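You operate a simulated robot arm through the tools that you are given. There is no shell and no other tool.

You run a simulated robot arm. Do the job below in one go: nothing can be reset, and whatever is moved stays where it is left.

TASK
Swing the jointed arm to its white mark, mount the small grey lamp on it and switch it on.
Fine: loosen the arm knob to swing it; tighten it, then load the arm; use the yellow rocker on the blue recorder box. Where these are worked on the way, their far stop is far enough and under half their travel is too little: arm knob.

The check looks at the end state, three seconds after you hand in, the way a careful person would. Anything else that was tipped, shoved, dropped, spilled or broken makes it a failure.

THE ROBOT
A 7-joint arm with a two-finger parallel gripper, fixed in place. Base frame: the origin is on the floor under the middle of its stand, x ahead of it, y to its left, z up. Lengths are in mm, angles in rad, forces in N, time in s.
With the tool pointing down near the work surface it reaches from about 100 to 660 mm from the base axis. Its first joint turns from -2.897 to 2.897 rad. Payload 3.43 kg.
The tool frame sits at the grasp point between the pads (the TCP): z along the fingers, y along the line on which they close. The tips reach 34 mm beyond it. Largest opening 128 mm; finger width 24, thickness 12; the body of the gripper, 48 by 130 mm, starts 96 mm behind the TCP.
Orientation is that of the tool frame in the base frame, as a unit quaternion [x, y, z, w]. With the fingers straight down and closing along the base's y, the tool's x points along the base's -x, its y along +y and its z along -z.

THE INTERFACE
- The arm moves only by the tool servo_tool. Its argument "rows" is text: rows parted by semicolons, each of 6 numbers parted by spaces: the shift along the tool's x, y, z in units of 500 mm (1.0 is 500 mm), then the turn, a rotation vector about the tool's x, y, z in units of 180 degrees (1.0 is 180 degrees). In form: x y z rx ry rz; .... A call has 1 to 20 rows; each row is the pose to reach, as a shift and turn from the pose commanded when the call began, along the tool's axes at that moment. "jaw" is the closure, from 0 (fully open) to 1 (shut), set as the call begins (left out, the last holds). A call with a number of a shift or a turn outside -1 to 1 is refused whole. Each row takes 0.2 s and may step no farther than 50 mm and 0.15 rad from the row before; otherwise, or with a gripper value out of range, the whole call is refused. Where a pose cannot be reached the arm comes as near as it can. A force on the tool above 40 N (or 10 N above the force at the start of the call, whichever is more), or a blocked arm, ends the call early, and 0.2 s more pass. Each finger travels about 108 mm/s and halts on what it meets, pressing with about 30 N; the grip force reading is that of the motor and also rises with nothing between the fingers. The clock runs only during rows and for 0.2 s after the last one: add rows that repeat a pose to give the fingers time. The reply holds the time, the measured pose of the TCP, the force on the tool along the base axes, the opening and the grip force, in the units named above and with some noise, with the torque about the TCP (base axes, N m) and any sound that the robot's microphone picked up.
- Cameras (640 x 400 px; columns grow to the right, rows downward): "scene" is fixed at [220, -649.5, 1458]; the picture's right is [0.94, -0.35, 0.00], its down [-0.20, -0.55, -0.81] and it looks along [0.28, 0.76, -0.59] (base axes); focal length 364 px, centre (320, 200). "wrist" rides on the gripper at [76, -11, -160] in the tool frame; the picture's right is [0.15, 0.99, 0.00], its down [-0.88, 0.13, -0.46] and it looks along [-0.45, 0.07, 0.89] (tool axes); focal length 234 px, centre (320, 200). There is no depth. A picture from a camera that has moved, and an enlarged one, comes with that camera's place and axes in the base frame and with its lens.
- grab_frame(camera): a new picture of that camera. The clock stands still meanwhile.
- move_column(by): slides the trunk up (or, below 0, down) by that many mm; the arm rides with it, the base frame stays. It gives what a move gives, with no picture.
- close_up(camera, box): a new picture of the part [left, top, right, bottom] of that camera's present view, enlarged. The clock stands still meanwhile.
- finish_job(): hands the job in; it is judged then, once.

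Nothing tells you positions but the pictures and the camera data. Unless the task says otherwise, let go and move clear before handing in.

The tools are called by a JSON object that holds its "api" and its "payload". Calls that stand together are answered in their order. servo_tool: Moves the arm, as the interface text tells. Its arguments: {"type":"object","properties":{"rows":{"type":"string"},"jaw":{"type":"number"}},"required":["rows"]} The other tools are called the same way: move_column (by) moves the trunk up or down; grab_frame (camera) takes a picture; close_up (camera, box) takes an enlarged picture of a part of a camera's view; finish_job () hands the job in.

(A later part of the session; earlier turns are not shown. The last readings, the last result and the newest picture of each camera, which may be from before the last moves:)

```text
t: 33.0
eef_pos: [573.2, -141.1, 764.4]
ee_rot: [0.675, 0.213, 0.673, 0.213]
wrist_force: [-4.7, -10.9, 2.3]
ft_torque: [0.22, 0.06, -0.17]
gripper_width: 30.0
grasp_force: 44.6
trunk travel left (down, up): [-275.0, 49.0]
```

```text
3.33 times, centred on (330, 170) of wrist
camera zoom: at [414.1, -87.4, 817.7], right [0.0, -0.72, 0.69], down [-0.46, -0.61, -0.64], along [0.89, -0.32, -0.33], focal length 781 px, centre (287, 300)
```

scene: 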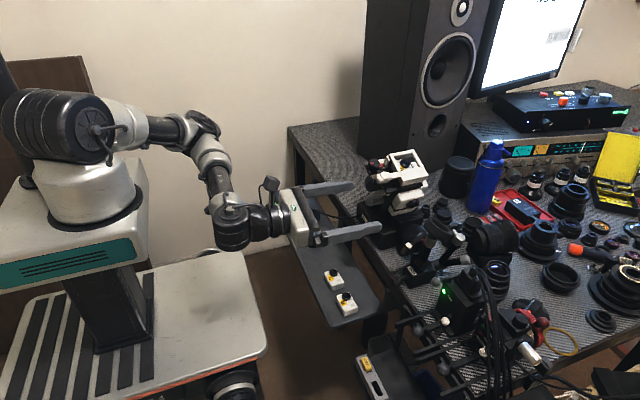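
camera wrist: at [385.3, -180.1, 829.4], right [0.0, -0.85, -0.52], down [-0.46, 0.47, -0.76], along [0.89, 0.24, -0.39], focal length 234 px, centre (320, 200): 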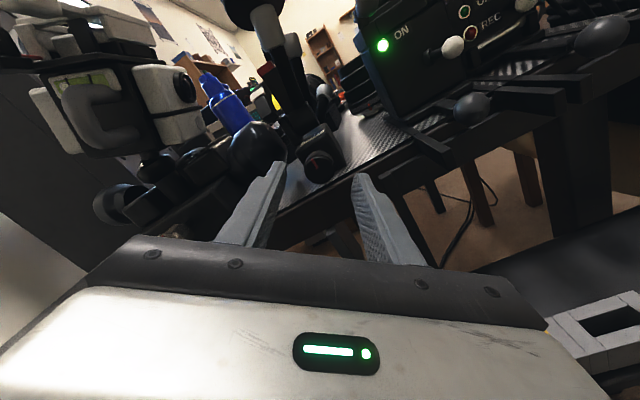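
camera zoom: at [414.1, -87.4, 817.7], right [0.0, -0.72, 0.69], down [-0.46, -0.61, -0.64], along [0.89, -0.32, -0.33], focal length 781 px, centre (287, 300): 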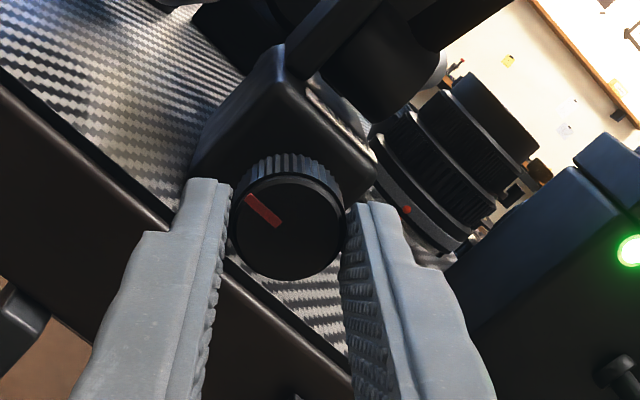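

The knob turned only about 15° more and then hit its stop, so its travel is about 90° and it is fully loosened. I'll release, back away and look.

{"api": "servo_tool", "payload": {"rows": "0 0 0 0 0 0.01; 0 0 0 0 0 0.01; 0 0 -0.015 0 0 0.01; 0 0 -0.04 0 0 0.01; 0 0 -0.08 0 0 0.04; 0 0 -0.12 0 0 0.08; 0 0 -0.16 0 0 0.12; 0 0 -0.16 0 0 0.16; 0 0 -0.16 0 0 0.195; 0 0 -0.16 0 0 0.195", "jaw": 0.67}}

{"api": "grab_frame", "payload": {"camera": "wrist"}}

{"api": "close_up", "payload": {"camera": "wrist", "box": [260, 0, 400, 200]}}

{"api": "close_up", "payload": {"camera": "scene", "box": [360, 190, 480, 300]}}

```text
t: 35.2
eef_pos: [495.2, -140.1, 763.7]
ee_rot: [0.707, -0.001, 0.707, -0.001]
wrist_force: [0.2, -0.1, -0.3]
ft_torque: [0.04, 0.01, -0.02]
gripper_width: 42.2
grasp_force: 0.1
trunk travel left (down, up): [-275.0, 49.0]
```

```text
taken
camera wrist: at [334.6, -128.0, 837.8], right [0.0, -0.99, 0.14], down [-0.46, -0.13, -0.88], along [0.89, -0.07, -0.45], focal length 234 px, centre (320, 200)
```

wrist: 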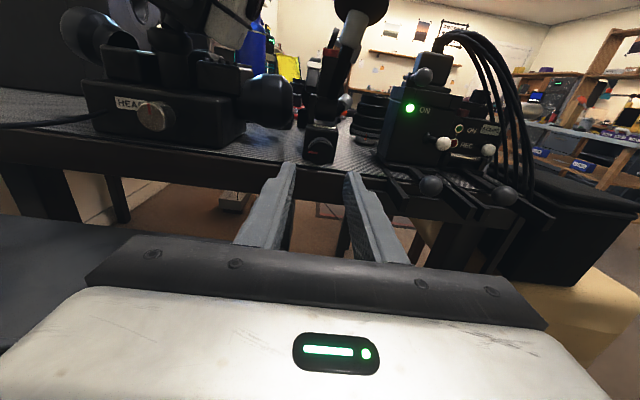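

```text
2.00 times, centred on (330, 100) of wrist
camera zoom: at [334.6, -128.0, 837.8], right [0.0, -0.99, 0.14], down [-0.46, -0.13, -0.88], along [0.89, -0.07, -0.45], focal length 468 px, centre (300, 400)
```

zoom: 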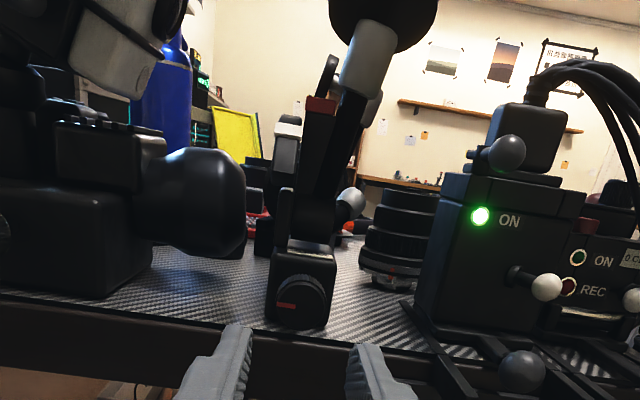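

```text
3.64 times, centred on (420, 245) of scene
camera zoom: at [220.0, -649.5, 1458.0], right [0.94, -0.35, 0.0], down [-0.2, -0.55, -0.81], along [0.28, 0.76, -0.59], focal length 1322 px, centre (-44, 36)
```

zoom: 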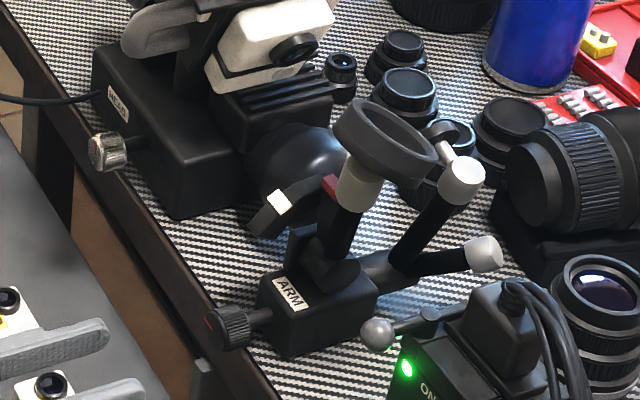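

The knob index points left at its stop and the arm post has held its position. The pivot axis runs along y near (665, ,805) and the swing is about 27–30° toward the robot, so I'll grip the cup by its ±y sides. First I'll go to a 45° pitched pre-grasp with the jaw open.

{"api": "servo_tool", "payload": {"rows": "0.074 0.008 0 0 -0.0417 0; 0.148 0.016 0 0 -0.0833 0; 0.222 0.024 0 0 -0.125 0; 0.296 0.032 0 0 -0.1667 0; 0.37 0.04 0 0 -0.2083 0; 0.444 0.046 0 0 -0.25 0; 0.444 0.046 0.058 0 -0.25 0; 0.444 0.046 0.116 0 -0.25 0; 0.444 0.046 0.174 0 -0.25 0; 0.444 0.046 0.204 0 -0.25 0; 0.444 0.046 0.204 0 -0.25 0", "jaw": 0.0}}

{"api": "grab_frame", "payload": {"camera": "wrist"}}

{"api": "grab_frame", "payload": {"camera": "scene"}}

```text
t: 37.6
eef_pos: [597.9, -162.3, 984.6]
ee_rot: [0.924, 0.0, 0.384, 0.001]
wrist_force: [0.0, -0.8, 0.3]
ft_torque: [-0.02, 0.01, -0.02]
gripper_width: 127.9
grasp_force: 0.0
trunk travel left (down, up): [-275.0, 49.0]
```

```text
taken
camera wrist: at [538.3, -150.7, 1149.9], right [0.1, -0.99, 0.1], down [-0.94, -0.13, -0.3], along [0.31, -0.07, -0.95], focal length 234 px, centre (320, 200)
```

wrist: 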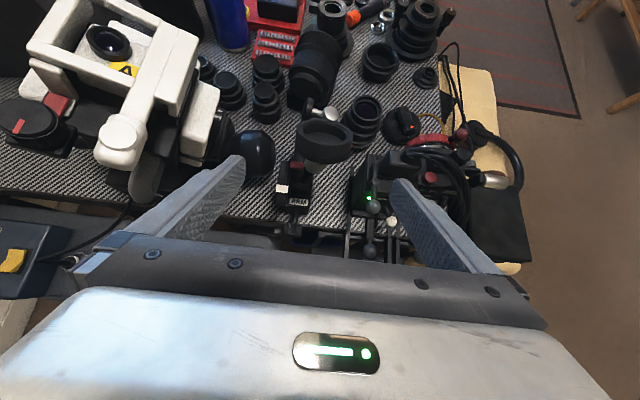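

```text
taken
```

scene: 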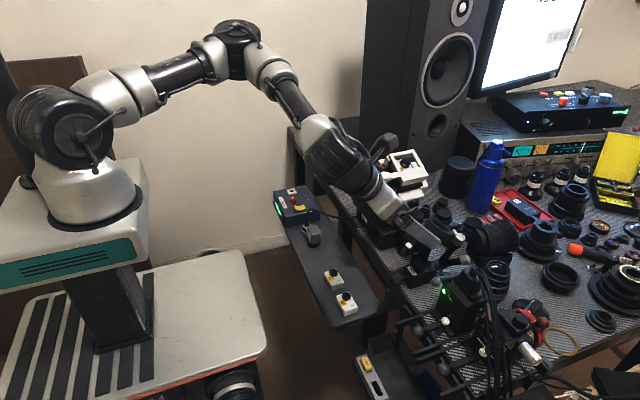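

{"api": "close_up", "payload": {"camera": "wrist", "box": [250, 100, 390, 220]}}

{"api": "close_up", "payload": {"camera": "scene", "box": [380, 190, 480, 290]}}

```text
3.33 times, centred on (320, 160) of wrist
camera zoom: at [538.3, -150.7, 1149.9], right [0.1, -0.99, 0.1], down [-0.94, -0.13, -0.3], along [0.31, -0.07, -0.95], focal length 781 px, centre (320, 333)
```

zoom: 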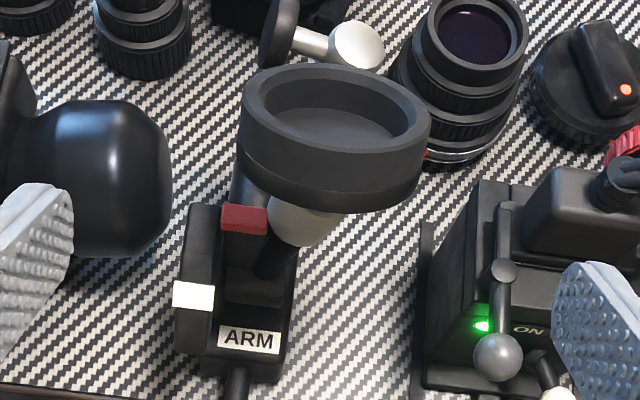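

```text
4.00 times, centred on (430, 240) of scene
camera zoom: at [220.0, -649.5, 1458.0], right [0.94, -0.35, 0.0], down [-0.2, -0.55, -0.81], along [0.28, 0.76, -0.59], focal length 1454 px, centre (-120, 40)
```

zoom: 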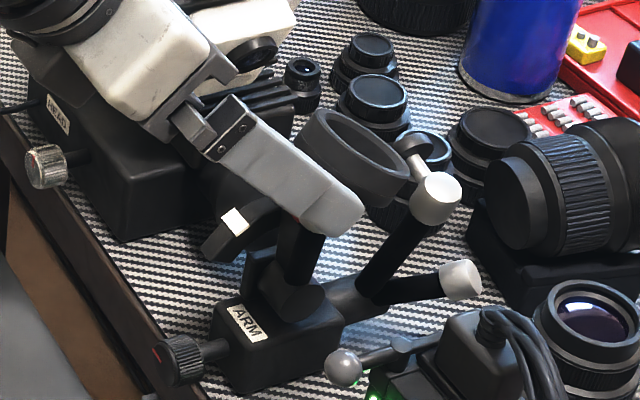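

I have a clear view: the cup is 62 mm across with its centre near (681,-164,929), the red pointer runs beside the arc plate, and the white mark is lower and nearer the robot. I'll narrow the jaw to 100 mm and move in to straddle the cup.

{"api": "servo_tool", "payload": {"rows": "0.01 0.001 0.03 0 0 0; 0.02 0.002 0.07 0 0 0; 0.03 0.003 0.11 0 0 0; 0.0388 0.0044 0.15 0 0 0; 0.0388 0.0044 0.18 0 0 0; 0.0388 0.0044 0.18 0 0 0", "jaw": 0.22}}

{"api": "grab_frame", "payload": {"camera": "wrist"}}

{"api": "close_up", "payload": {"camera": "scene", "box": [380, 190, 480, 290]}}

```text
t: 39.0
eef_pos: [673.9, -163.3, 936.1]
ee_rot: [0.924, 0.0, 0.383, 0.0]
wrist_force: [-0.1, 0.3, 0.2]
ft_torque: [0.01, 0.0, -0.04]
gripper_width: 100.2
grasp_force: 0.1
trunk travel left (down, up): [-275.0, 49.0]
```

```text
taken
camera wrist: at [614.9, -152.0, 1099.9], right [0.1, -0.99, 0.1], down [-0.94, -0.13, -0.3], along [0.31, -0.07, -0.95], focal length 234 px, centre (320, 200)
```

wrist: 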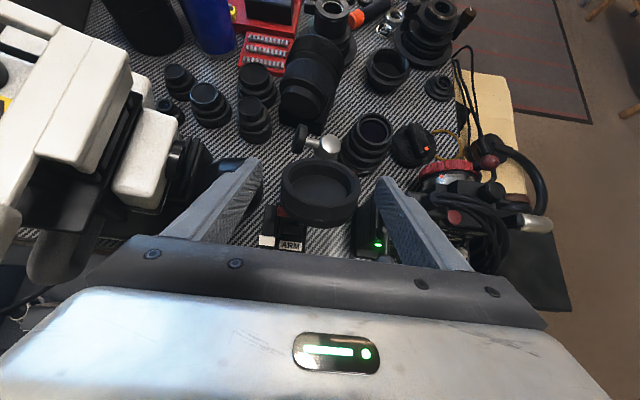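

```text
4.00 times, centred on (430, 240) of scene
camera zoom: at [220.0, -649.5, 1458.0], right [0.94, -0.35, 0.0], down [-0.2, -0.55, -0.81], along [0.28, 0.76, -0.59], focal length 1454 px, centre (-120, 40)
```

zoom: 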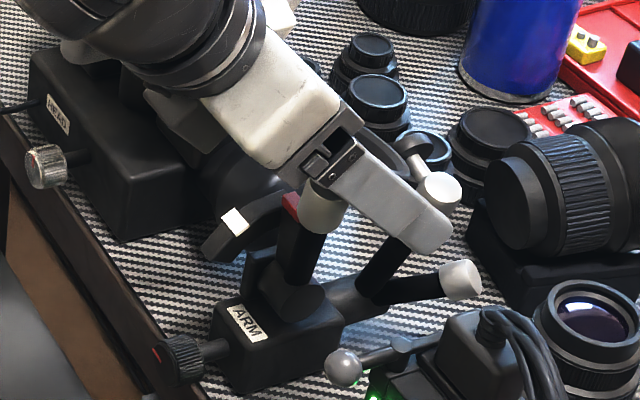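

The cup is centred between the fingers. I'll advance 10 mm and close on it.

{"api": "servo_tool", "payload": {"rows": "0 0.001 0.01 0 0 0; 0 0.001 0.02 0 0 0; 0 0.001 0.02 0 0 0"}}

{"api": "servo_tool", "payload": {"rows": "0 0 0 0 0 0; 0 0 0 0 0 0; 0 0 0 0 0 0", "jaw": 0.9}}

{"api": "grab_frame", "payload": {"camera": "wrist"}}

{"api": "close_up", "payload": {"camera": "scene", "box": [380, 190, 480, 290]}}

```text
t: 39.8
eef_pos: [681.5, -165.0, 928.9]
ee_rot: [0.924, 0.0, 0.383, 0.0]
wrist_force: [0.3, -0.4, -0.3]
ft_torque: [0.02, 0.0, 0.0]
gripper_width: 99.7
grasp_force: 0.1
trunk travel left (down, up): [-275.0, 49.0]
```

```text
t: 40.6
eef_pos: [681.1, -164.1, 928.9]
ee_rot: [0.924, 0.001, 0.383, -0.001]
wrist_force: [0.7, 4.4, -0.3]
ft_torque: [0.24, -0.06, 0.07]
gripper_width: 61.5
grasp_force: 45.2
trunk travel left (down, up): [-275.0, 49.0]
```

```text
taken
camera wrist: at [622.1, -152.3, 1093.3], right [0.1, -0.99, 0.1], down [-0.94, -0.13, -0.3], along [0.31, -0.07, -0.95], focal length 234 px, centre (320, 200)
```

wrist: 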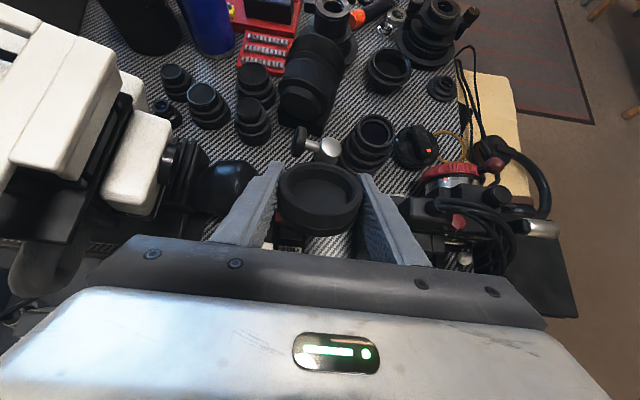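

```text
4.00 times, centred on (430, 240) of scene
camera zoom: at [220.0, -649.5, 1458.0], right [0.94, -0.35, 0.0], down [-0.2, -0.55, -0.81], along [0.28, 0.76, -0.59], focal length 1454 px, centre (-120, 40)
```

zoom: 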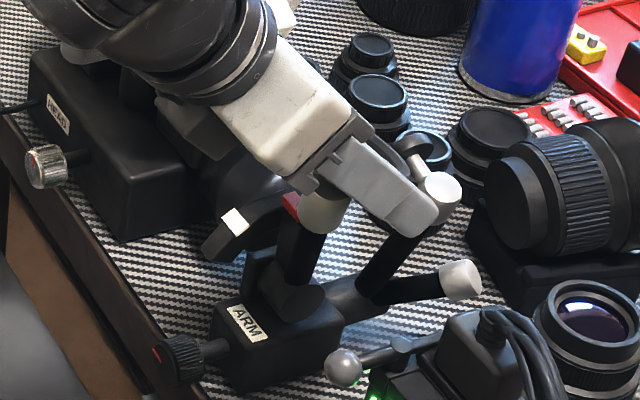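

The cup is held at 61.5 mm. I'll swing it in small arcs about the estimated pivot, pitching the tool along, and check the force after 10°.

{"api": "servo_tool", "payload": {"rows": "-0.00686 0 -0.0085 0 0.01389 0; -0.01407 0 -0.01667 0 0.02778 0; -0.02164 0 -0.02455 0 0.04167 0; -0.02951 0 -0.03206 0 0.05556 0; -0.02951 0 -0.03206 0 0.05556 0"}}

{"api": "close_up", "payload": {"camera": "scene", "box": [380, 190, 480, 290]}}

{"api": "close_up", "payload": {"camera": "wrist", "box": [250, 140, 390, 260]}}

```text
t: 41.8
eef_pos: [660.2, -163.6, 927.3]
ee_rot: [0.887, 0.001, 0.461, -0.001]
wrist_force: [10.6, 7.0, -14.8]
ft_torque: [0.02, -1.22, 0.0]
gripper_width: 61.7
grasp_force: 45.2
trunk travel left (down, up): [-275.0, 49.0]
```

```text
4.00 times, centred on (430, 240) of scene
camera zoom: at [220.0, -649.5, 1458.0], right [0.94, -0.35, 0.0], down [-0.2, -0.55, -0.81], along [0.28, 0.76, -0.59], focal length 1454 px, centre (-120, 40)
```

zoom: 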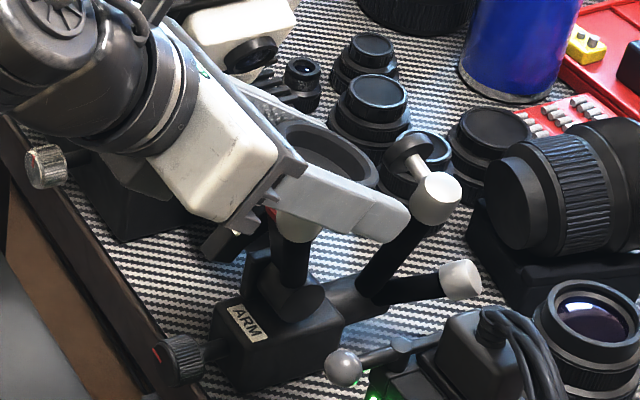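

```text
3.33 times, centred on (320, 200) of wrist
camera zoom: at [573.0, -152.4, 1079.5], right [0.09, -0.99, 0.12], down [-0.88, -0.13, -0.46], along [0.47, -0.07, -0.88], focal length 781 px, centre (320, 200)
```

zoom: 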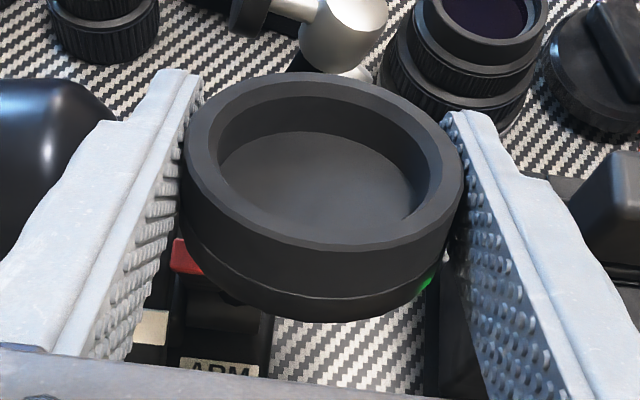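

The swing works; the force shows the true arc is slightly lower than my estimate, so I'll correct the path downward and do another 10°.

{"api": "servo_tool", "payload": {"rows": "-0.0033 0 0.0023 0 0 0; -0.0106 0 -0.0033 0 0.0139 0; -0.0184 0 -0.0106 0 0.0278 0; -0.0267 0 -0.0175 0 0.0417 0; -0.035 0 -0.0241 0 0.0556 0; -0.035 0 -0.0241 0 0.0556 0"}}

{"api": "close_up", "payload": {"camera": "wrist", "box": [250, 140, 390, 260]}}

{"api": "close_up", "payload": {"camera": "scene", "box": [380, 190, 480, 290]}}

```text
t: 43.2
eef_pos: [639.0, -162.9, 922.7]
ee_rot: [0.843, 0.0, 0.538, 0.0]
wrist_force: [4.8, 14.3, -0.5]
ft_torque: [0.15, -0.51, -0.16]
gripper_width: 61.6
grasp_force: 44.7
trunk travel left (down, up): [-275.0, 49.0]
```

```text
3.33 times, centred on (320, 200) of wrist
camera zoom: at [526.0, -152.3, 1056.8], right [0.06, -0.99, 0.13], down [-0.78, -0.13, -0.61], along [0.62, -0.07, -0.78], focal length 781 px, centre (320, 200)
```

zoom: 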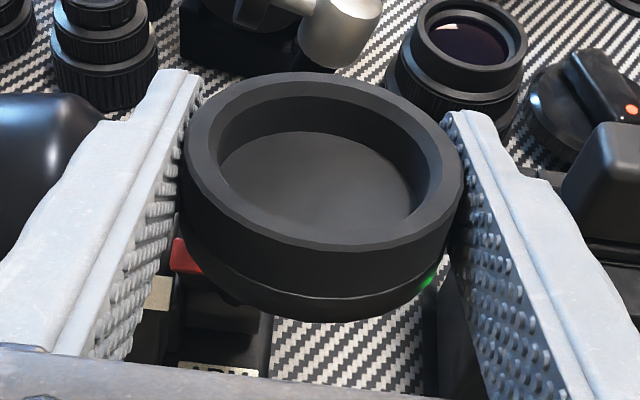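

```text
4.00 times, centred on (430, 240) of scene
camera zoom: at [220.0, -649.5, 1458.0], right [0.94, -0.35, 0.0], down [-0.2, -0.55, -0.81], along [0.28, 0.76, -0.59], focal length 1454 px, centre (-120, 40)
```

zoom: 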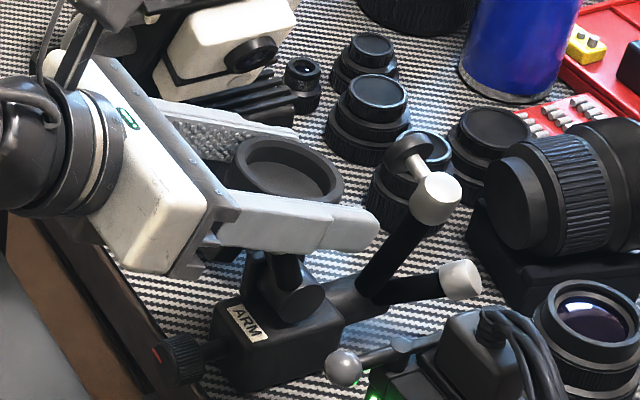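

The forces are low now. I'll add 6° with a small +y relief, then compare pointer and mark.

{"api": "servo_tool", "payload": {"rows": "-0.0088 -0.0015 -0.0089 0 0.01667 0; -0.0182 -0.003 -0.0173 0 0.0333 0; -0.0182 -0.003 -0.0173 0 0.0333 0"}}

{"api": "close_up", "payload": {"camera": "wrist", "box": [260, 190, 330, 250]}}

{"api": "close_up", "payload": {"camera": "scene", "box": [380, 200, 460, 290]}}

```text
t: 44.0
eef_pos: [627.6, -162.8, 918.4]
ee_rot: [0.814, 0.0, 0.58, 0.001]
wrist_force: [-0.7, 9.0, -0.8]
ft_torque: [-0.02, 0.05, 0.36]
gripper_width: 61.5
grasp_force: 44.9
trunk travel left (down, up): [-275.0, 49.0]
```

```text
6.67 times, centred on (295, 220) of wrist
camera zoom: at [500.7, -151.9, 1039.8], right [0.05, -0.99, 0.14], down [-0.72, -0.13, -0.68], along [0.69, -0.07, -0.72], focal length 1561 px, centre (487, 67)
```

zoom: 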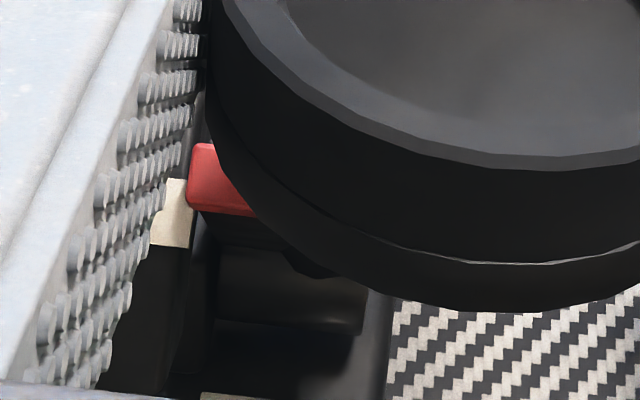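

```text
4.44 times, centred on (420, 245) of scene
camera zoom: at [220.0, -649.5, 1458.0], right [0.94, -0.35, 0.0], down [-0.2, -0.55, -0.81], along [0.28, 0.76, -0.59], focal length 1616 px, centre (-124, 0)
```

zoom: 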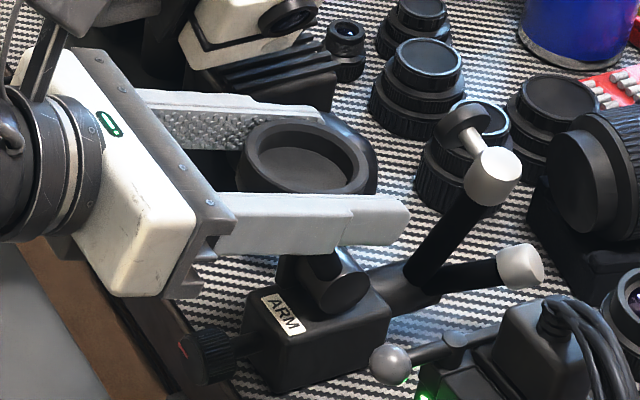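

About 5° remains by comparing the red and white block centres, viewed nearly along the radius. I'll add 4° and recheck.

{"api": "servo_tool", "payload": {"rows": "-0.0058 -0.001 -0.0058 0 0.0111 0; -0.0119 -0.002 -0.0118 0 0.0222 0; -0.0119 -0.002 -0.0118 0 0.0222 0"}}

{"api": "close_up", "payload": {"camera": "wrist", "box": [260, 190, 330, 250]}}

```text
t: 44.8
eef_pos: [619.4, -163.7, 914.3]
ee_rot: [0.794, -0.001, 0.607, 0.002]
wrist_force: [0.0, 0.6, -5.5]
ft_torque: [-0.12, 0.33, -0.09]
gripper_width: 61.5
grasp_force: 45.2
trunk travel left (down, up): [-275.0, 49.0]
```

```text
6.67 times, centred on (295, 220) of wrist
camera zoom: at [485.0, -151.5, 1027.1], right [0.04, -0.99, 0.14], down [-0.67, -0.13, -0.73], along [0.74, -0.07, -0.67], focal length 1561 px, centre (487, 67)
```

zoom: 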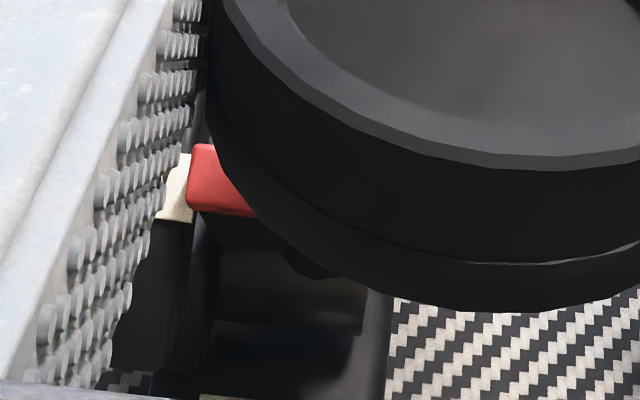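

{"api": "servo_tool", "payload": {"rows": "-0.0026 0 -0.002 0 0.0039 0; -0.0052 0 -0.004 0 0.0078 0; -0.0052 0 -0.004 0 0.0078 0"}}

{"api": "close_up", "payload": {"camera": "wrist", "box": [270, 200, 310, 235]}}

{"api": "close_up", "payload": {"camera": "scene", "box": [380, 200, 460, 290]}}

```text
t: 45.6
eef_pos: [617.1, -163.5, 912.6]
ee_rot: [0.786, -0.001, 0.618, 0.001]
wrist_force: [-7.6, -3.7, 0.7]
ft_torque: [-0.28, 0.77, -0.3]
gripper_width: 61.6
grasp_force: 45.4
trunk travel left (down, up): [-275.0, 49.0]
```

```text
11.43 times, centred on (290, 218) of wrist
camera zoom: at [479.3, -151.7, 1022.1], right [0.03, -0.99, 0.14], down [-0.65, -0.13, -0.75], along [0.76, -0.07, -0.65], focal length 2676 px, centre (663, 0)
```

zoom: 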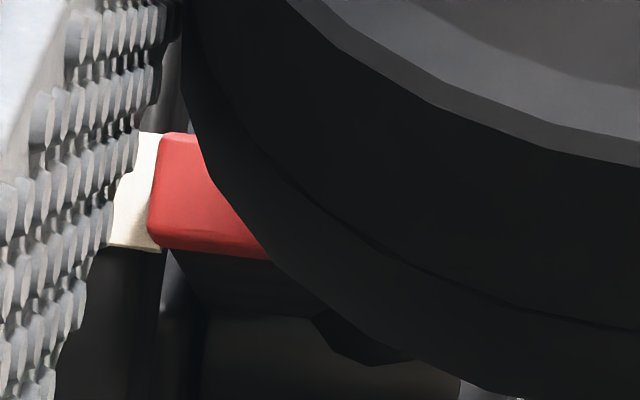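

```text
4.44 times, centred on (420, 245) of scene
camera zoom: at [220.0, -649.5, 1458.0], right [0.94, -0.35, 0.0], down [-0.2, -0.55, -0.81], along [0.28, 0.76, -0.59], focal length 1616 px, centre (-124, 0)
```

zoom: 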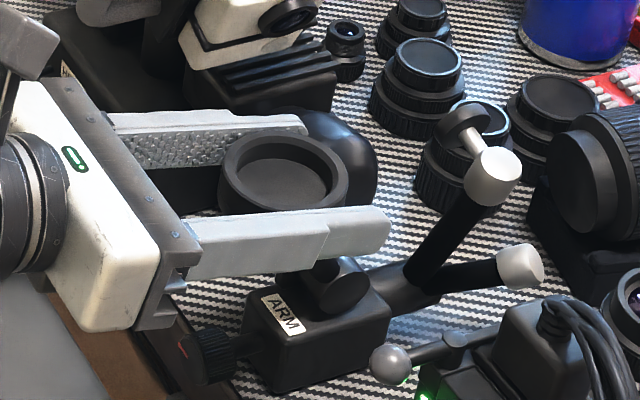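

In this view the red and white blocks line up. I'll open the jaw in place and see whether the post holds by itself.

{"api": "servo_tool", "payload": {"rows": "0 0 0 0 0 0; 0 0 0 0 0 0; 0 0 0 0 0 0", "jaw": 0.22}}

{"api": "close_up", "payload": {"camera": "wrist", "box": [240, 150, 400, 260]}}

{"api": "close_up", "payload": {"camera": "wrist", "box": [270, 200, 310, 235]}}

```text
t: 46.4
eef_pos: [617.6, -162.6, 912.4]
ee_rot: [0.786, 0.0, 0.619, 0.0]
wrist_force: [-0.8, 0.7, -0.2]
ft_torque: [0.0, 0.0, -0.01]
gripper_width: 100.0
grasp_force: 0.0
trunk travel left (down, up): [-275.0, 49.0]
```

```text
3.64 times, centred on (320, 205) of wrist
camera zoom: at [480.2, -150.7, 1021.8], right [0.03, -0.99, 0.14], down [-0.65, -0.13, -0.75], along [0.76, -0.07, -0.65], focal length 852 px, centre (320, 182)
```

zoom: 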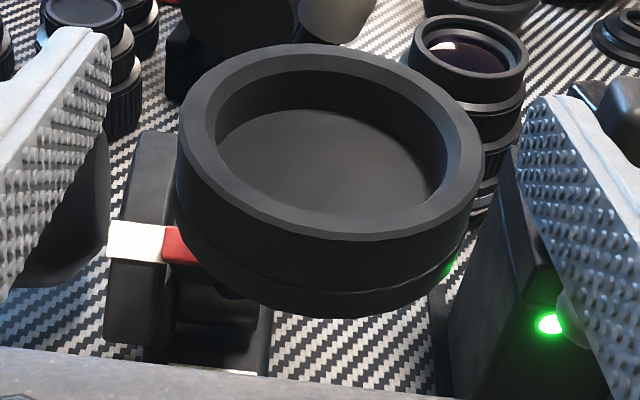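

```text
11.43 times, centred on (290, 218) of wrist
camera zoom: at [480.2, -150.7, 1021.8], right [0.03, -0.99, 0.14], down [-0.65, -0.13, -0.75], along [0.76, -0.07, -0.65], focal length 2676 px, centre (663, 0)
```

zoom: 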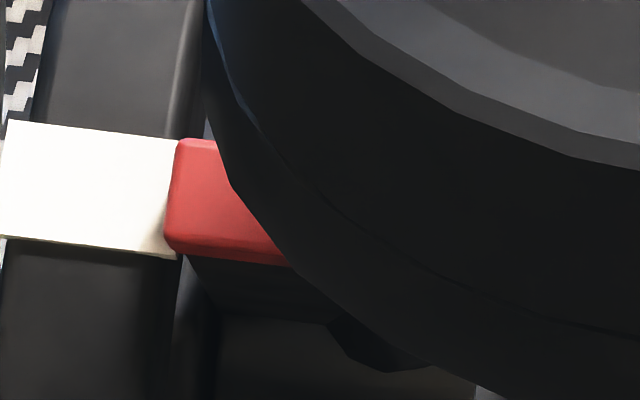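

The post holds and the pointer is flush with the white mark. I'll retract and return to the knob to tighten it.

{"api": "servo_tool", "payload": {"rows": "0 0 -0.07 0 0 0; 0 0 -0.16 0 0 0; 0 0 -0.26 0 0 0; -0.0693 -0.009 -0.2417 0 0.015 0; -0.1386 -0.018 -0.2234 0 0.03 0; -0.2079 -0.027 -0.205 0 0.045 0; -0.2772 -0.036 -0.187 0 0.06 0; -0.3466 -0.0452 -0.1686 0 0.0756 0; -0.3466 -0.0452 -0.1686 0 0.0756 0"}}

{"api": "close_up", "payload": {"camera": "wrist", "box": [240, 50, 400, 200]}}

{"api": "close_up", "payload": {"camera": "scene", "box": [380, 200, 460, 290]}}

```text
t: 48.4
eef_pos: [495.4, -140.0, 765.1]
ee_rot: [0.707, -0.001, 0.707, 0.001]
wrist_force: [-0.6, -0.4, 0.3]
ft_torque: [0.01, -0.01, -0.01]
gripper_width: 100.0
grasp_force: 0.1
trunk travel left (down, up): [-275.0, 49.0]
```

```text
2.67 times, centred on (320, 125) of wrist
camera zoom: at [335.4, -128.6, 839.7], right [0.0, -0.99, 0.15], down [-0.46, -0.13, -0.88], along [0.89, -0.07, -0.45], focal length 624 px, centre (320, 400)
```

zoom: 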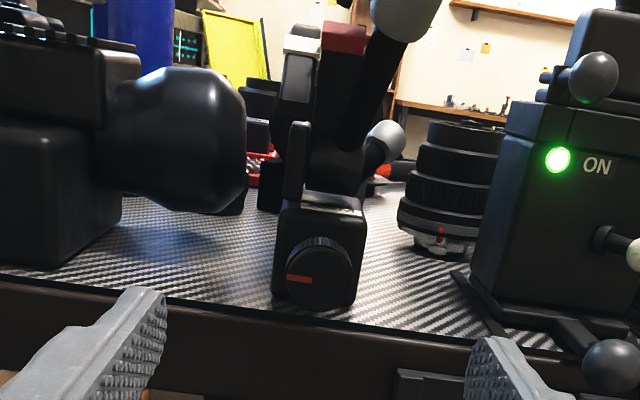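

```text
4.44 times, centred on (420, 245) of scene
camera zoom: at [220.0, -649.5, 1458.0], right [0.94, -0.35, 0.0], down [-0.2, -0.55, -0.81], along [0.28, 0.76, -0.59], focal length 1616 px, centre (-124, 0)
```

zoom: 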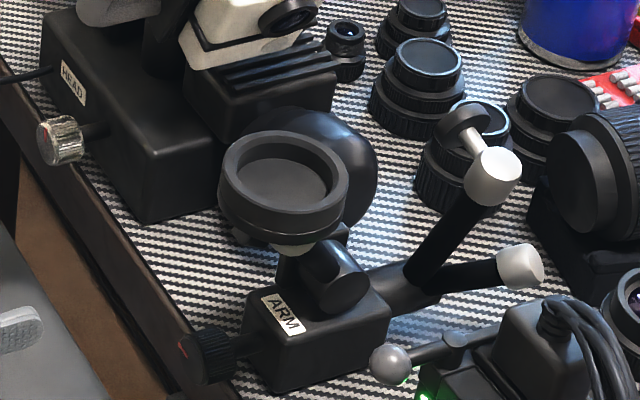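

The red and white tops are level from the front too. I'll roll to −36°, narrow the jaw and move up to the knob for tightening.

{"api": "servo_tool", "payload": {"rows": "0 0 0.02 0 0 -0.04; 0 0 0.04 0 0 -0.08; 0 0 0.06 0 0 -0.12; 0 0 0.08 0 0 -0.16; 0 0 0.1 0 0 -0.2; 0 0 0.1 0 0 -0.2", "jaw": 0.67}}

{"api": "close_up", "payload": {"camera": "wrist", "box": [260, 110, 400, 230]}}

```text
t: 49.8
eef_pos: [544.8, -139.8, 764.9]
ee_rot: [0.672, 0.219, 0.672, 0.219]
wrist_force: [0.0, -0.8, -0.1]
ft_torque: [0.02, 0.01, 0.01]
gripper_width: 42.2
grasp_force: 0.0
trunk travel left (down, up): [-275.0, 49.0]
```

```text
3.33 times, centred on (330, 170) of wrist
camera zoom: at [384.9, -86.0, 817.0], right [0.0, -0.71, 0.7], down [-0.46, -0.62, -0.63], along [0.89, -0.32, -0.33], focal length 781 px, centre (287, 300)
```

zoom: 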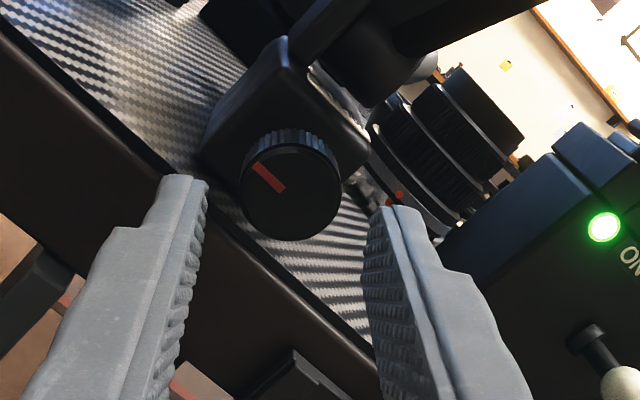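

{"api": "servo_tool", "payload": {"rows": "0 0 0.02 0 0 0; 0 0 0.04 0 0 0; 0 0 0.059 0 0 0; 0 0 0.059 0 0 0"}}

{"api": "servo_tool", "payload": {"rows": "0 0 0 0 0 0; 0 0 0 0 0 0; 0 0 0 0 0 0", "jaw": 1.0}}

{"api": "servo_tool", "payload": {"rows": "0 0 0 0 0 0.035; 0 0 0 0 0 0.07; 0 0 0 0 0 0.105; 0 0 0 0 0 0.14; 0 0 0 0 0 0.175; 0 0 0 0 0 0.21; 0 0 0 0 0 0.245; 0 0 0 0 0 0.28; 0 0 0 0 0 0.315; 0 0 0 0 0 0.35; 0 0 0 0 0 0.385; 0 0 0 0 0 0.42; 0 0 0 0 0 0.42"}}

{"api": "close_up", "payload": {"camera": "wrist", "box": [260, 110, 400, 230]}}

```text
t: 50.8
eef_pos: [574.2, -138.4, 763.9]
ee_rot: [0.673, 0.218, 0.673, 0.218]
wrist_force: [-0.6, 0.1, -0.4]
ft_torque: [0.01, -0.04, -0.04]
gripper_width: 42.2
grasp_force: 0.0
trunk travel left (down, up): [-275.0, 49.0]
```

```text
t: 51.6
eef_pos: [574.5, -140.8, 765.3]
ee_rot: [0.672, 0.217, 0.673, 0.22]
wrist_force: [7.0, -11.3, 7.9]
ft_torque: [0.04, 0.21, -0.2]
gripper_width: 29.9
grasp_force: 45.1
trunk travel left (down, up): [-275.0, 49.0]
```

```text
t: 54.4
eef_pos: [574.1, -139.0, 765.0]
ee_rot: [0.665, -0.238, 0.666, -0.241]
wrist_force: [17.9, 10.8, 19.3]
ft_torque: [0.01, -0.49, -0.2]
gripper_width: 30.0
grasp_force: 44.9
trunk travel left (down, up): [-275.0, 49.0]
```

```text
3.33 times, centred on (330, 170) of wrist
camera zoom: at [414.4, -179.0, 827.8], right [0.01, -0.85, -0.52], down [-0.46, 0.46, -0.76], along [0.89, 0.24, -0.39], focal length 781 px, centre (287, 300)
```

zoom: 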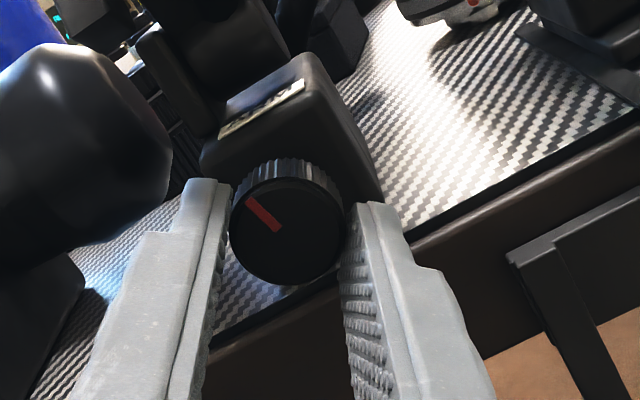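

It turned 75° back. I'll continue about 18° more to reach the tight stop, since positive roll has room.

{"api": "servo_tool", "payload": {"rows": "0 0 0 0 0 0.03; 0 0 0 0 0 0.06; 0 0 0 0 0 0.09; 0 0 0 0 0 0.105; 0 0 0 0 0 0.105"}}

{"api": "close_up", "payload": {"camera": "wrist", "box": [260, 110, 400, 230]}}

```text
t: 55.6
eef_pos: [574.7, -137.7, 763.7]
ee_rot: [0.617, -0.343, 0.616, -0.348]
wrist_force: [9.5, 21.2, 16.2]
ft_torque: [-0.46, -0.15, 0.5]
gripper_width: 30.2
grasp_force: 44.4
trunk travel left (down, up): [-275.0, 49.0]
```

```text
3.33 times, centred on (330, 170) of wrist
camera zoom: at [414.5, -197.0, 811.2], right [0.01, -0.64, -0.77], down [-0.46, 0.68, -0.57], along [0.89, 0.35, -0.29], focal length 781 px, centre (287, 300)
```

zoom: 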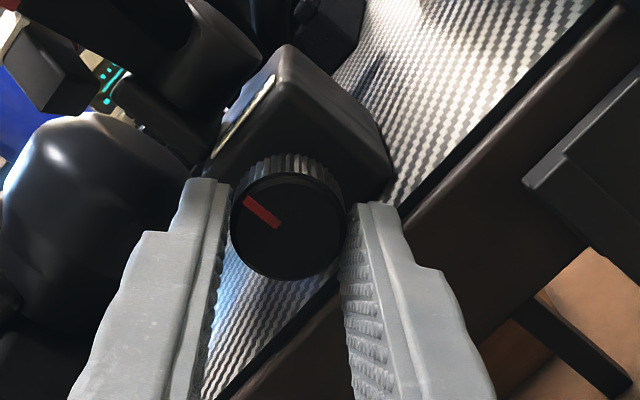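

The torque has risen and the index is back at 12 o'clock, so the knob is tight. I'll release, retract and check the post again.

{"api": "servo_tool", "payload": {"rows": "0 0 0 0 0 -0.005; 0 0 0 0 0 -0.005; 0 0 -0.015 0 0 -0.005; 0 0 -0.05 0 0 -0.02; 0 0 -0.1 0 0 -0.06; 0 0 -0.16 0 0 -0.1; 0 0 -0.16 0 0 -0.14; 0 0 -0.16 0 0 -0.18; 0 0 -0.16 0 0 -0.22; 0 0 -0.16 0 0 -0.26; 0 0 -0.16 0 0 -0.3; 0 0 -0.16 0 0 -0.327; 0 0 -0.16 0 0 -0.327", "jaw": 0.65}}

{"api": "close_up", "payload": {"camera": "wrist", "box": [240, 50, 400, 200]}}

{"api": "grab_frame", "payload": {"camera": "scene"}}

```text
t: 58.4
eef_pos: [493.7, -140.6, 764.4]
ee_rot: [0.707, 0.002, 0.707, 0.004]
wrist_force: [-0.6, -0.2, -0.3]
ft_torque: [0.0, -0.02, 0.01]
gripper_width: 45.3
grasp_force: 0.0
trunk travel left (down, up): [-275.0, 49.0]
```

```text
2.67 times, centred on (320, 125) of wrist
camera zoom: at [333.7, -128.1, 837.2], right [0.0, -0.99, 0.15], down [-0.46, -0.14, -0.88], along [0.89, -0.07, -0.45], focal length 624 px, centre (320, 400)
```

zoom: 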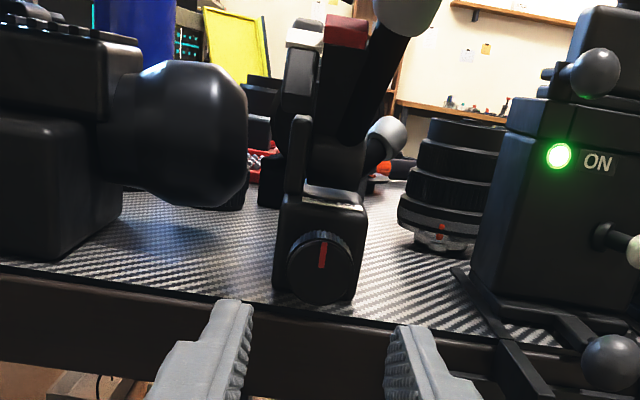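

```text
taken
```

scene: 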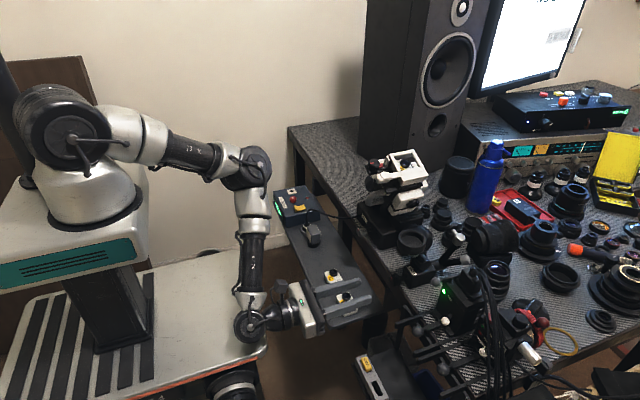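

The knob index is at 12 o'clock and the post hasn't moved. Next is the lamp: I'll raise the arm, turn the tool to point down, and move over the shelf to look.

{"api": "servo_tool", "payload": {"rows": "0.031 0 -0.009 0 -0.0417 0; 0.062 0 -0.018 0 -0.0833 0; 0.093 0 -0.027 0 -0.125 0; 0.124 0 -0.036 0 -0.1667 0; 0.155 0 -0.045 0 -0.2083 0; 0.186 0 -0.054 0 -0.25 0; 0.217 0 -0.063 0 -0.2917 0; 0.248 0 -0.072 0 -0.3333 0; 0.279 0 -0.081 0 -0.375 0; 0.31 0 -0.09 0 -0.4167 0; 0.341 0 -0.099 0 -0.4583 0; 0.372 0 -0.108 0 -0.5 0; 0.372 0 -0.108 0 -0.5 0"}}

{"api": "grab_frame", "payload": {"camera": "scene"}}

```text
t: 61.2
eef_pos: [439.9, -138.1, 950.3]
ee_rot: [1.0, 0.0, 0.0, 0.003]
wrist_force: [-0.5, 0.7, -0.3]
ft_torque: [-0.01, -0.01, 0.03]
gripper_width: 44.7
grasp_force: 0.1
trunk travel left (down, up): [-275.0, 49.0]
```

```text
taken
```

scene: 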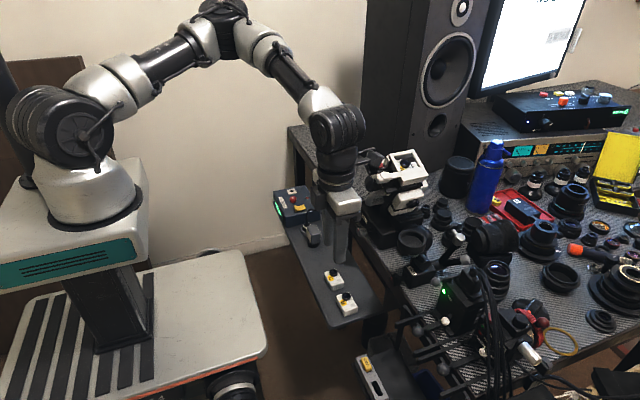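

{"api": "servo_tool", "payload": {"rows": "0.01 -0.082 0.005 0 0 0; 0.02 -0.164 0.01 0 0 0; 0.03 -0.246 0.015 0 0 0; 0.04 -0.328 0.02 0 0 0; 0.05 -0.41 0.025 0 0 0; 0.06 -0.492 0.03 0 0 0; 0.07 -0.574 0.035 0 0 0; 0.08 -0.656 0.04 0 0 0; 0.08 -0.656 0.04 0 0 0", "jaw": 0.0}}

{"api": "grab_frame", "payload": {"camera": "wrist"}}

{"api": "grab_frame", "payload": {"camera": "scene"}}

```text
t: 63.2
eef_pos: [478.9, 190.3, 927.8]
ee_rot: [1.0, 0.0, 0.0, 0.004]
wrist_force: [0.7, 0.8, 0.3]
ft_torque: [-0.02, 0.02, 0.0]
gripper_width: 128.0
grasp_force: 0.0
trunk travel left (down, up): [-275.0, 49.0]
```

```text
taken
camera wrist: at [555.3, 203.0, 1085.3], right [0.15, -0.99, 0.01], down [-0.88, -0.13, 0.46], along [-0.45, -0.07, -0.89], focal length 234 px, centre (320, 200)
```

wrist: 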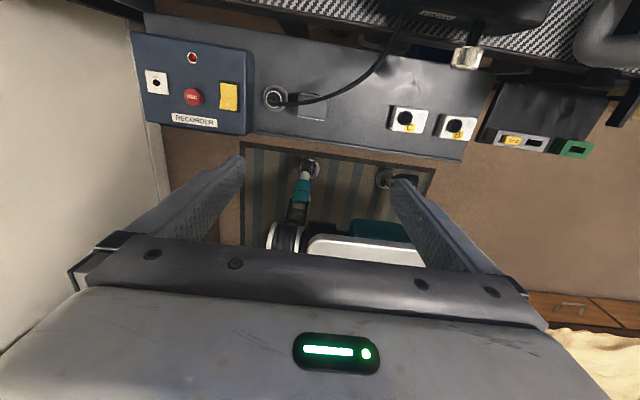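

```text
taken
```

scene: 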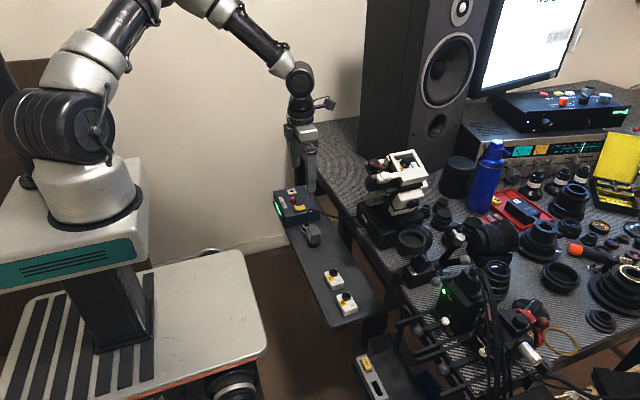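

{"api": "close_up", "payload": {"camera": "wrist", "box": [230, 50, 370, 150]}}

{"api": "close_up", "payload": {"camera": "scene", "box": [285, 205, 345, 255]}}

{"api": "close_up", "payload": {"camera": "wrist", "box": [130, 30, 260, 140]}}

```text
4.00 times, centred on (300, 100) of wrist
camera zoom: at [555.3, 203.0, 1085.3], right [0.15, -0.99, 0.01], down [-0.88, -0.13, 0.46], along [-0.45, -0.07, -0.89], focal length 937 px, centre (400, 600)
```

zoom: 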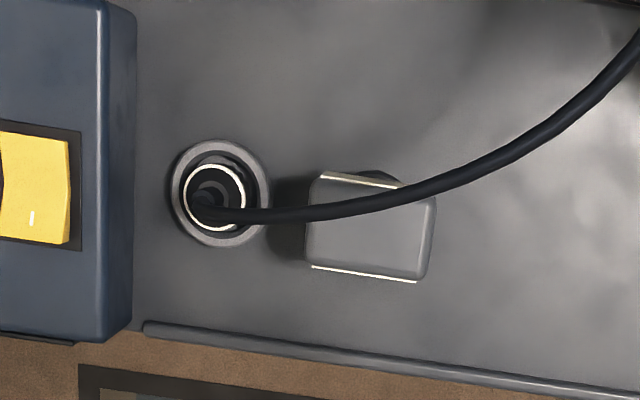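

```text
8.00 times, centred on (315, 230) of scene
camera zoom: at [220.0, -649.5, 1458.0], right [0.94, -0.35, 0.0], down [-0.2, -0.55, -0.81], along [0.28, 0.76, -0.59], focal length 2908 px, centre (360, -40)
```

zoom: 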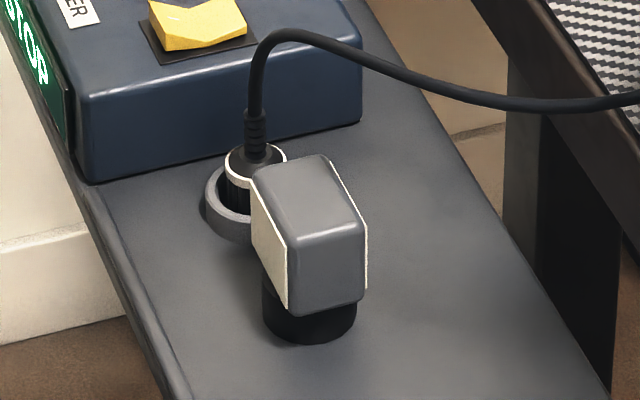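

```text
3.64 times, centred on (195, 85) of wrist
camera zoom: at [555.3, 203.0, 1085.3], right [0.15, -0.99, 0.01], down [-0.88, -0.13, 0.46], along [-0.45, -0.07, -0.89], focal length 852 px, centre (774, 618)
```

zoom: 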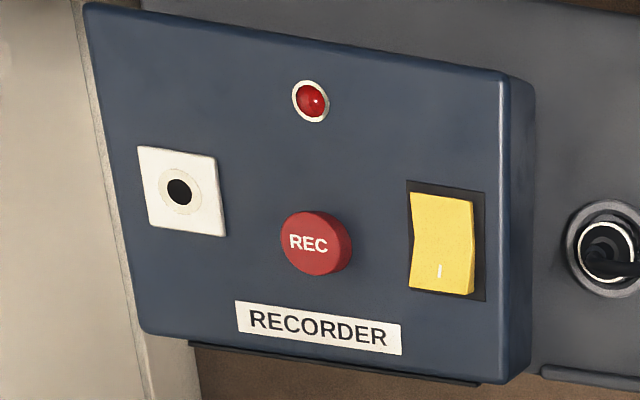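

The recorder's cable arches over the lamp at about z 758, so a vertical approach would hit it. I'll come in from the robot side at 45°, gripping the lamp head on its ±y faces, and I'll check a stand-off view first.

{"api": "servo_tool", "payload": {"rows": "-0.02 -0.005 0.02 0 0.0417 0; -0.05 -0.01 0.04 0 0.0833 0; -0.08 -0.015 0.06 0 0.125 0; -0.1 -0.02 0.1 0 0.1667 0; -0.1 -0.025 0.16 0 0.2083 0; -0.1 -0.032 0.22 0 0.25 0; -0.1 -0.032 0.29 0 0.25 0; -0.1 -0.032 0.356 0 0.25 0; -0.1 -0.032 0.356 0 0.25 0", "jaw": 0.5}}

{"api": "grab_frame", "payload": {"camera": "wrist"}}

{"api": "close_up", "payload": {"camera": "wrist", "box": [240, 60, 380, 190]}}

{"api": "close_up", "payload": {"camera": "scene", "box": [265, 180, 355, 260]}}

```text
t: 65.2
eef_pos: [430.2, 204.9, 747.9]
ee_rot: [0.924, 0.001, 0.382, 0.003]
wrist_force: [0.5, -0.6, 0.2]
ft_torque: [0.03, -0.04, -0.02]
gripper_width: 64.1
grasp_force: 0.1
out of reach, approached as far as the arm can: row 3
trunk travel left (down, up): [-275.0, 49.0]
```

```text
taken
camera wrist: at [370.5, 217.0, 912.7], right [0.1, -0.99, 0.11], down [-0.94, -0.13, -0.3], along [0.31, -0.07, -0.95], focal length 234 px, centre (320, 200)
```

wrist: 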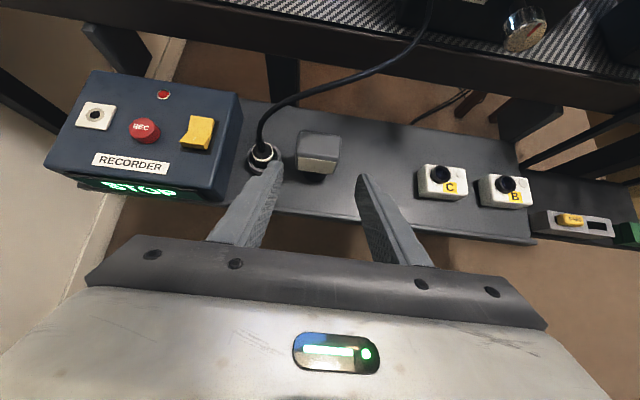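

```text
3.08 times, centred on (310, 125) of wrist
camera zoom: at [370.5, 217.0, 912.7], right [0.1, -0.99, 0.11], down [-0.94, -0.13, -0.3], along [0.31, -0.07, -0.95], focal length 720 px, centre (351, 431)
```

zoom: 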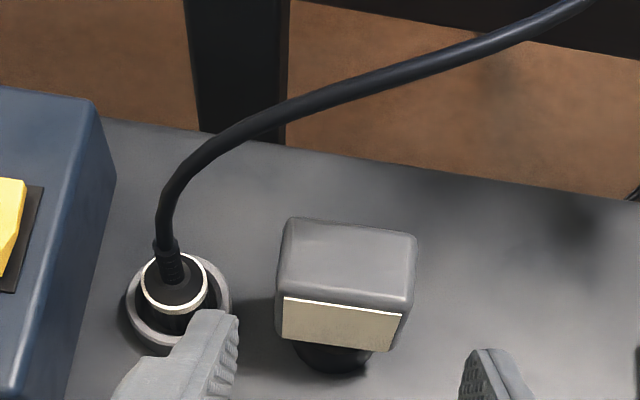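

```text
5.00 times, centred on (310, 220) of scene
camera zoom: at [220.0, -649.5, 1458.0], right [0.94, -0.35, 0.0], down [-0.2, -0.55, -0.81], along [0.28, 0.76, -0.59], focal length 1818 px, centre (370, 100)
```

zoom: 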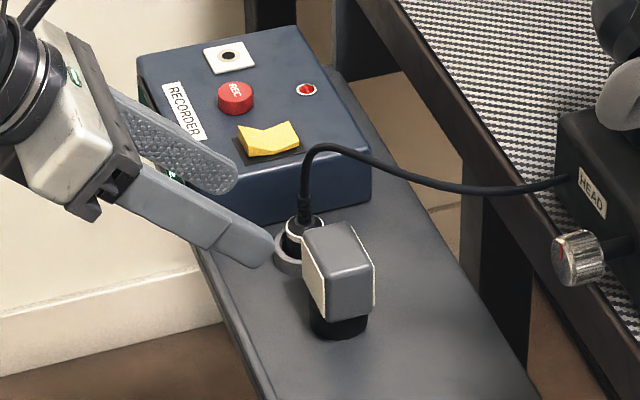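

The lamp head spans x 497–530, y 184–230 and z 635–677, with its foot down to the shelf at z≈617. Before picking it I want the present tilt of the cup, so I'll zoom on it.

{"api": "close_up", "payload": {"camera": "scene", "box": [390, 215, 450, 265]}}

```text
8.00 times, centred on (420, 240) of scene
camera zoom: at [220.0, -649.5, 1458.0], right [0.94, -0.35, 0.0], down [-0.2, -0.55, -0.81], along [0.28, 0.76, -0.59], focal length 2908 px, centre (-480, -120)
```

zoom: 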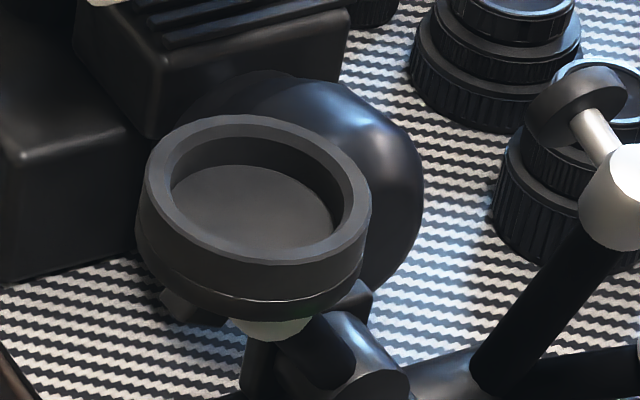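

The rim ellipse matches a level circle, so the cup is level now, centred at about (614.5,-163.5) with rim z≈919 and floor z≈907. The lamp can therefore go in vertically, with the tool keeping the same 45° pitch. I'll approach the lamp along the tool axis.

{"api": "servo_tool", "payload": {"rows": "0.001 -0.001 0.04 0 0 0; 0.002 -0.002 0.08 0 0 0; 0.003 -0.002 0.12 0 0 0; 0.004 -0.002 0.16 0 0 0; 0.004 -0.002 0.16 0 0 0"}}

{"api": "close_up", "payload": {"camera": "wrist", "box": [240, 100, 400, 240]}}

{"api": "close_up", "payload": {"camera": "scene", "box": [265, 180, 355, 260]}}

```text
t: 66.4
eef_pos: [489.2, 203.0, 693.8]
ee_rot: [0.924, 0.001, 0.383, 0.003]
wrist_force: [-0.5, 0.2, -0.6]
ft_torque: [-0.02, 0.02, 0.0]
gripper_width: 64.2
grasp_force: 0.1
trunk travel left (down, up): [-275.0, 49.0]
```

```text
2.86 times, centred on (320, 170) of wrist
camera zoom: at [428.7, 217.0, 857.6], right [0.1, -0.99, 0.11], down [-0.94, -0.13, -0.3], along [0.31, -0.07, -0.95], focal length 669 px, centre (320, 286)
```

zoom: 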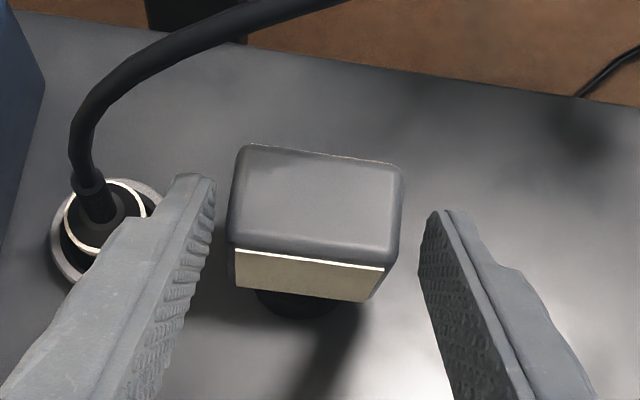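

```text
5.00 times, centred on (310, 220) of scene
camera zoom: at [220.0, -649.5, 1458.0], right [0.94, -0.35, 0.0], down [-0.2, -0.55, -0.81], along [0.28, 0.76, -0.59], focal length 1818 px, centre (370, 100)
```

zoom: 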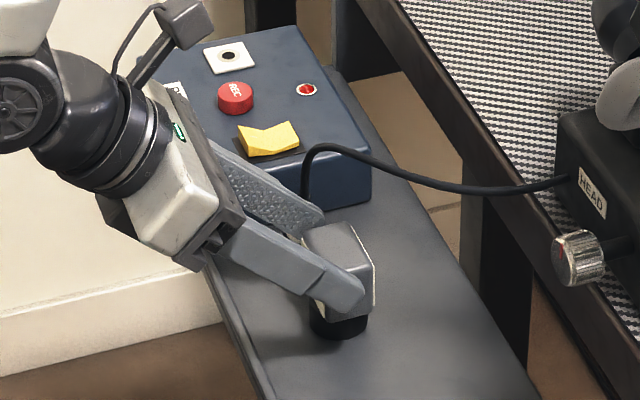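

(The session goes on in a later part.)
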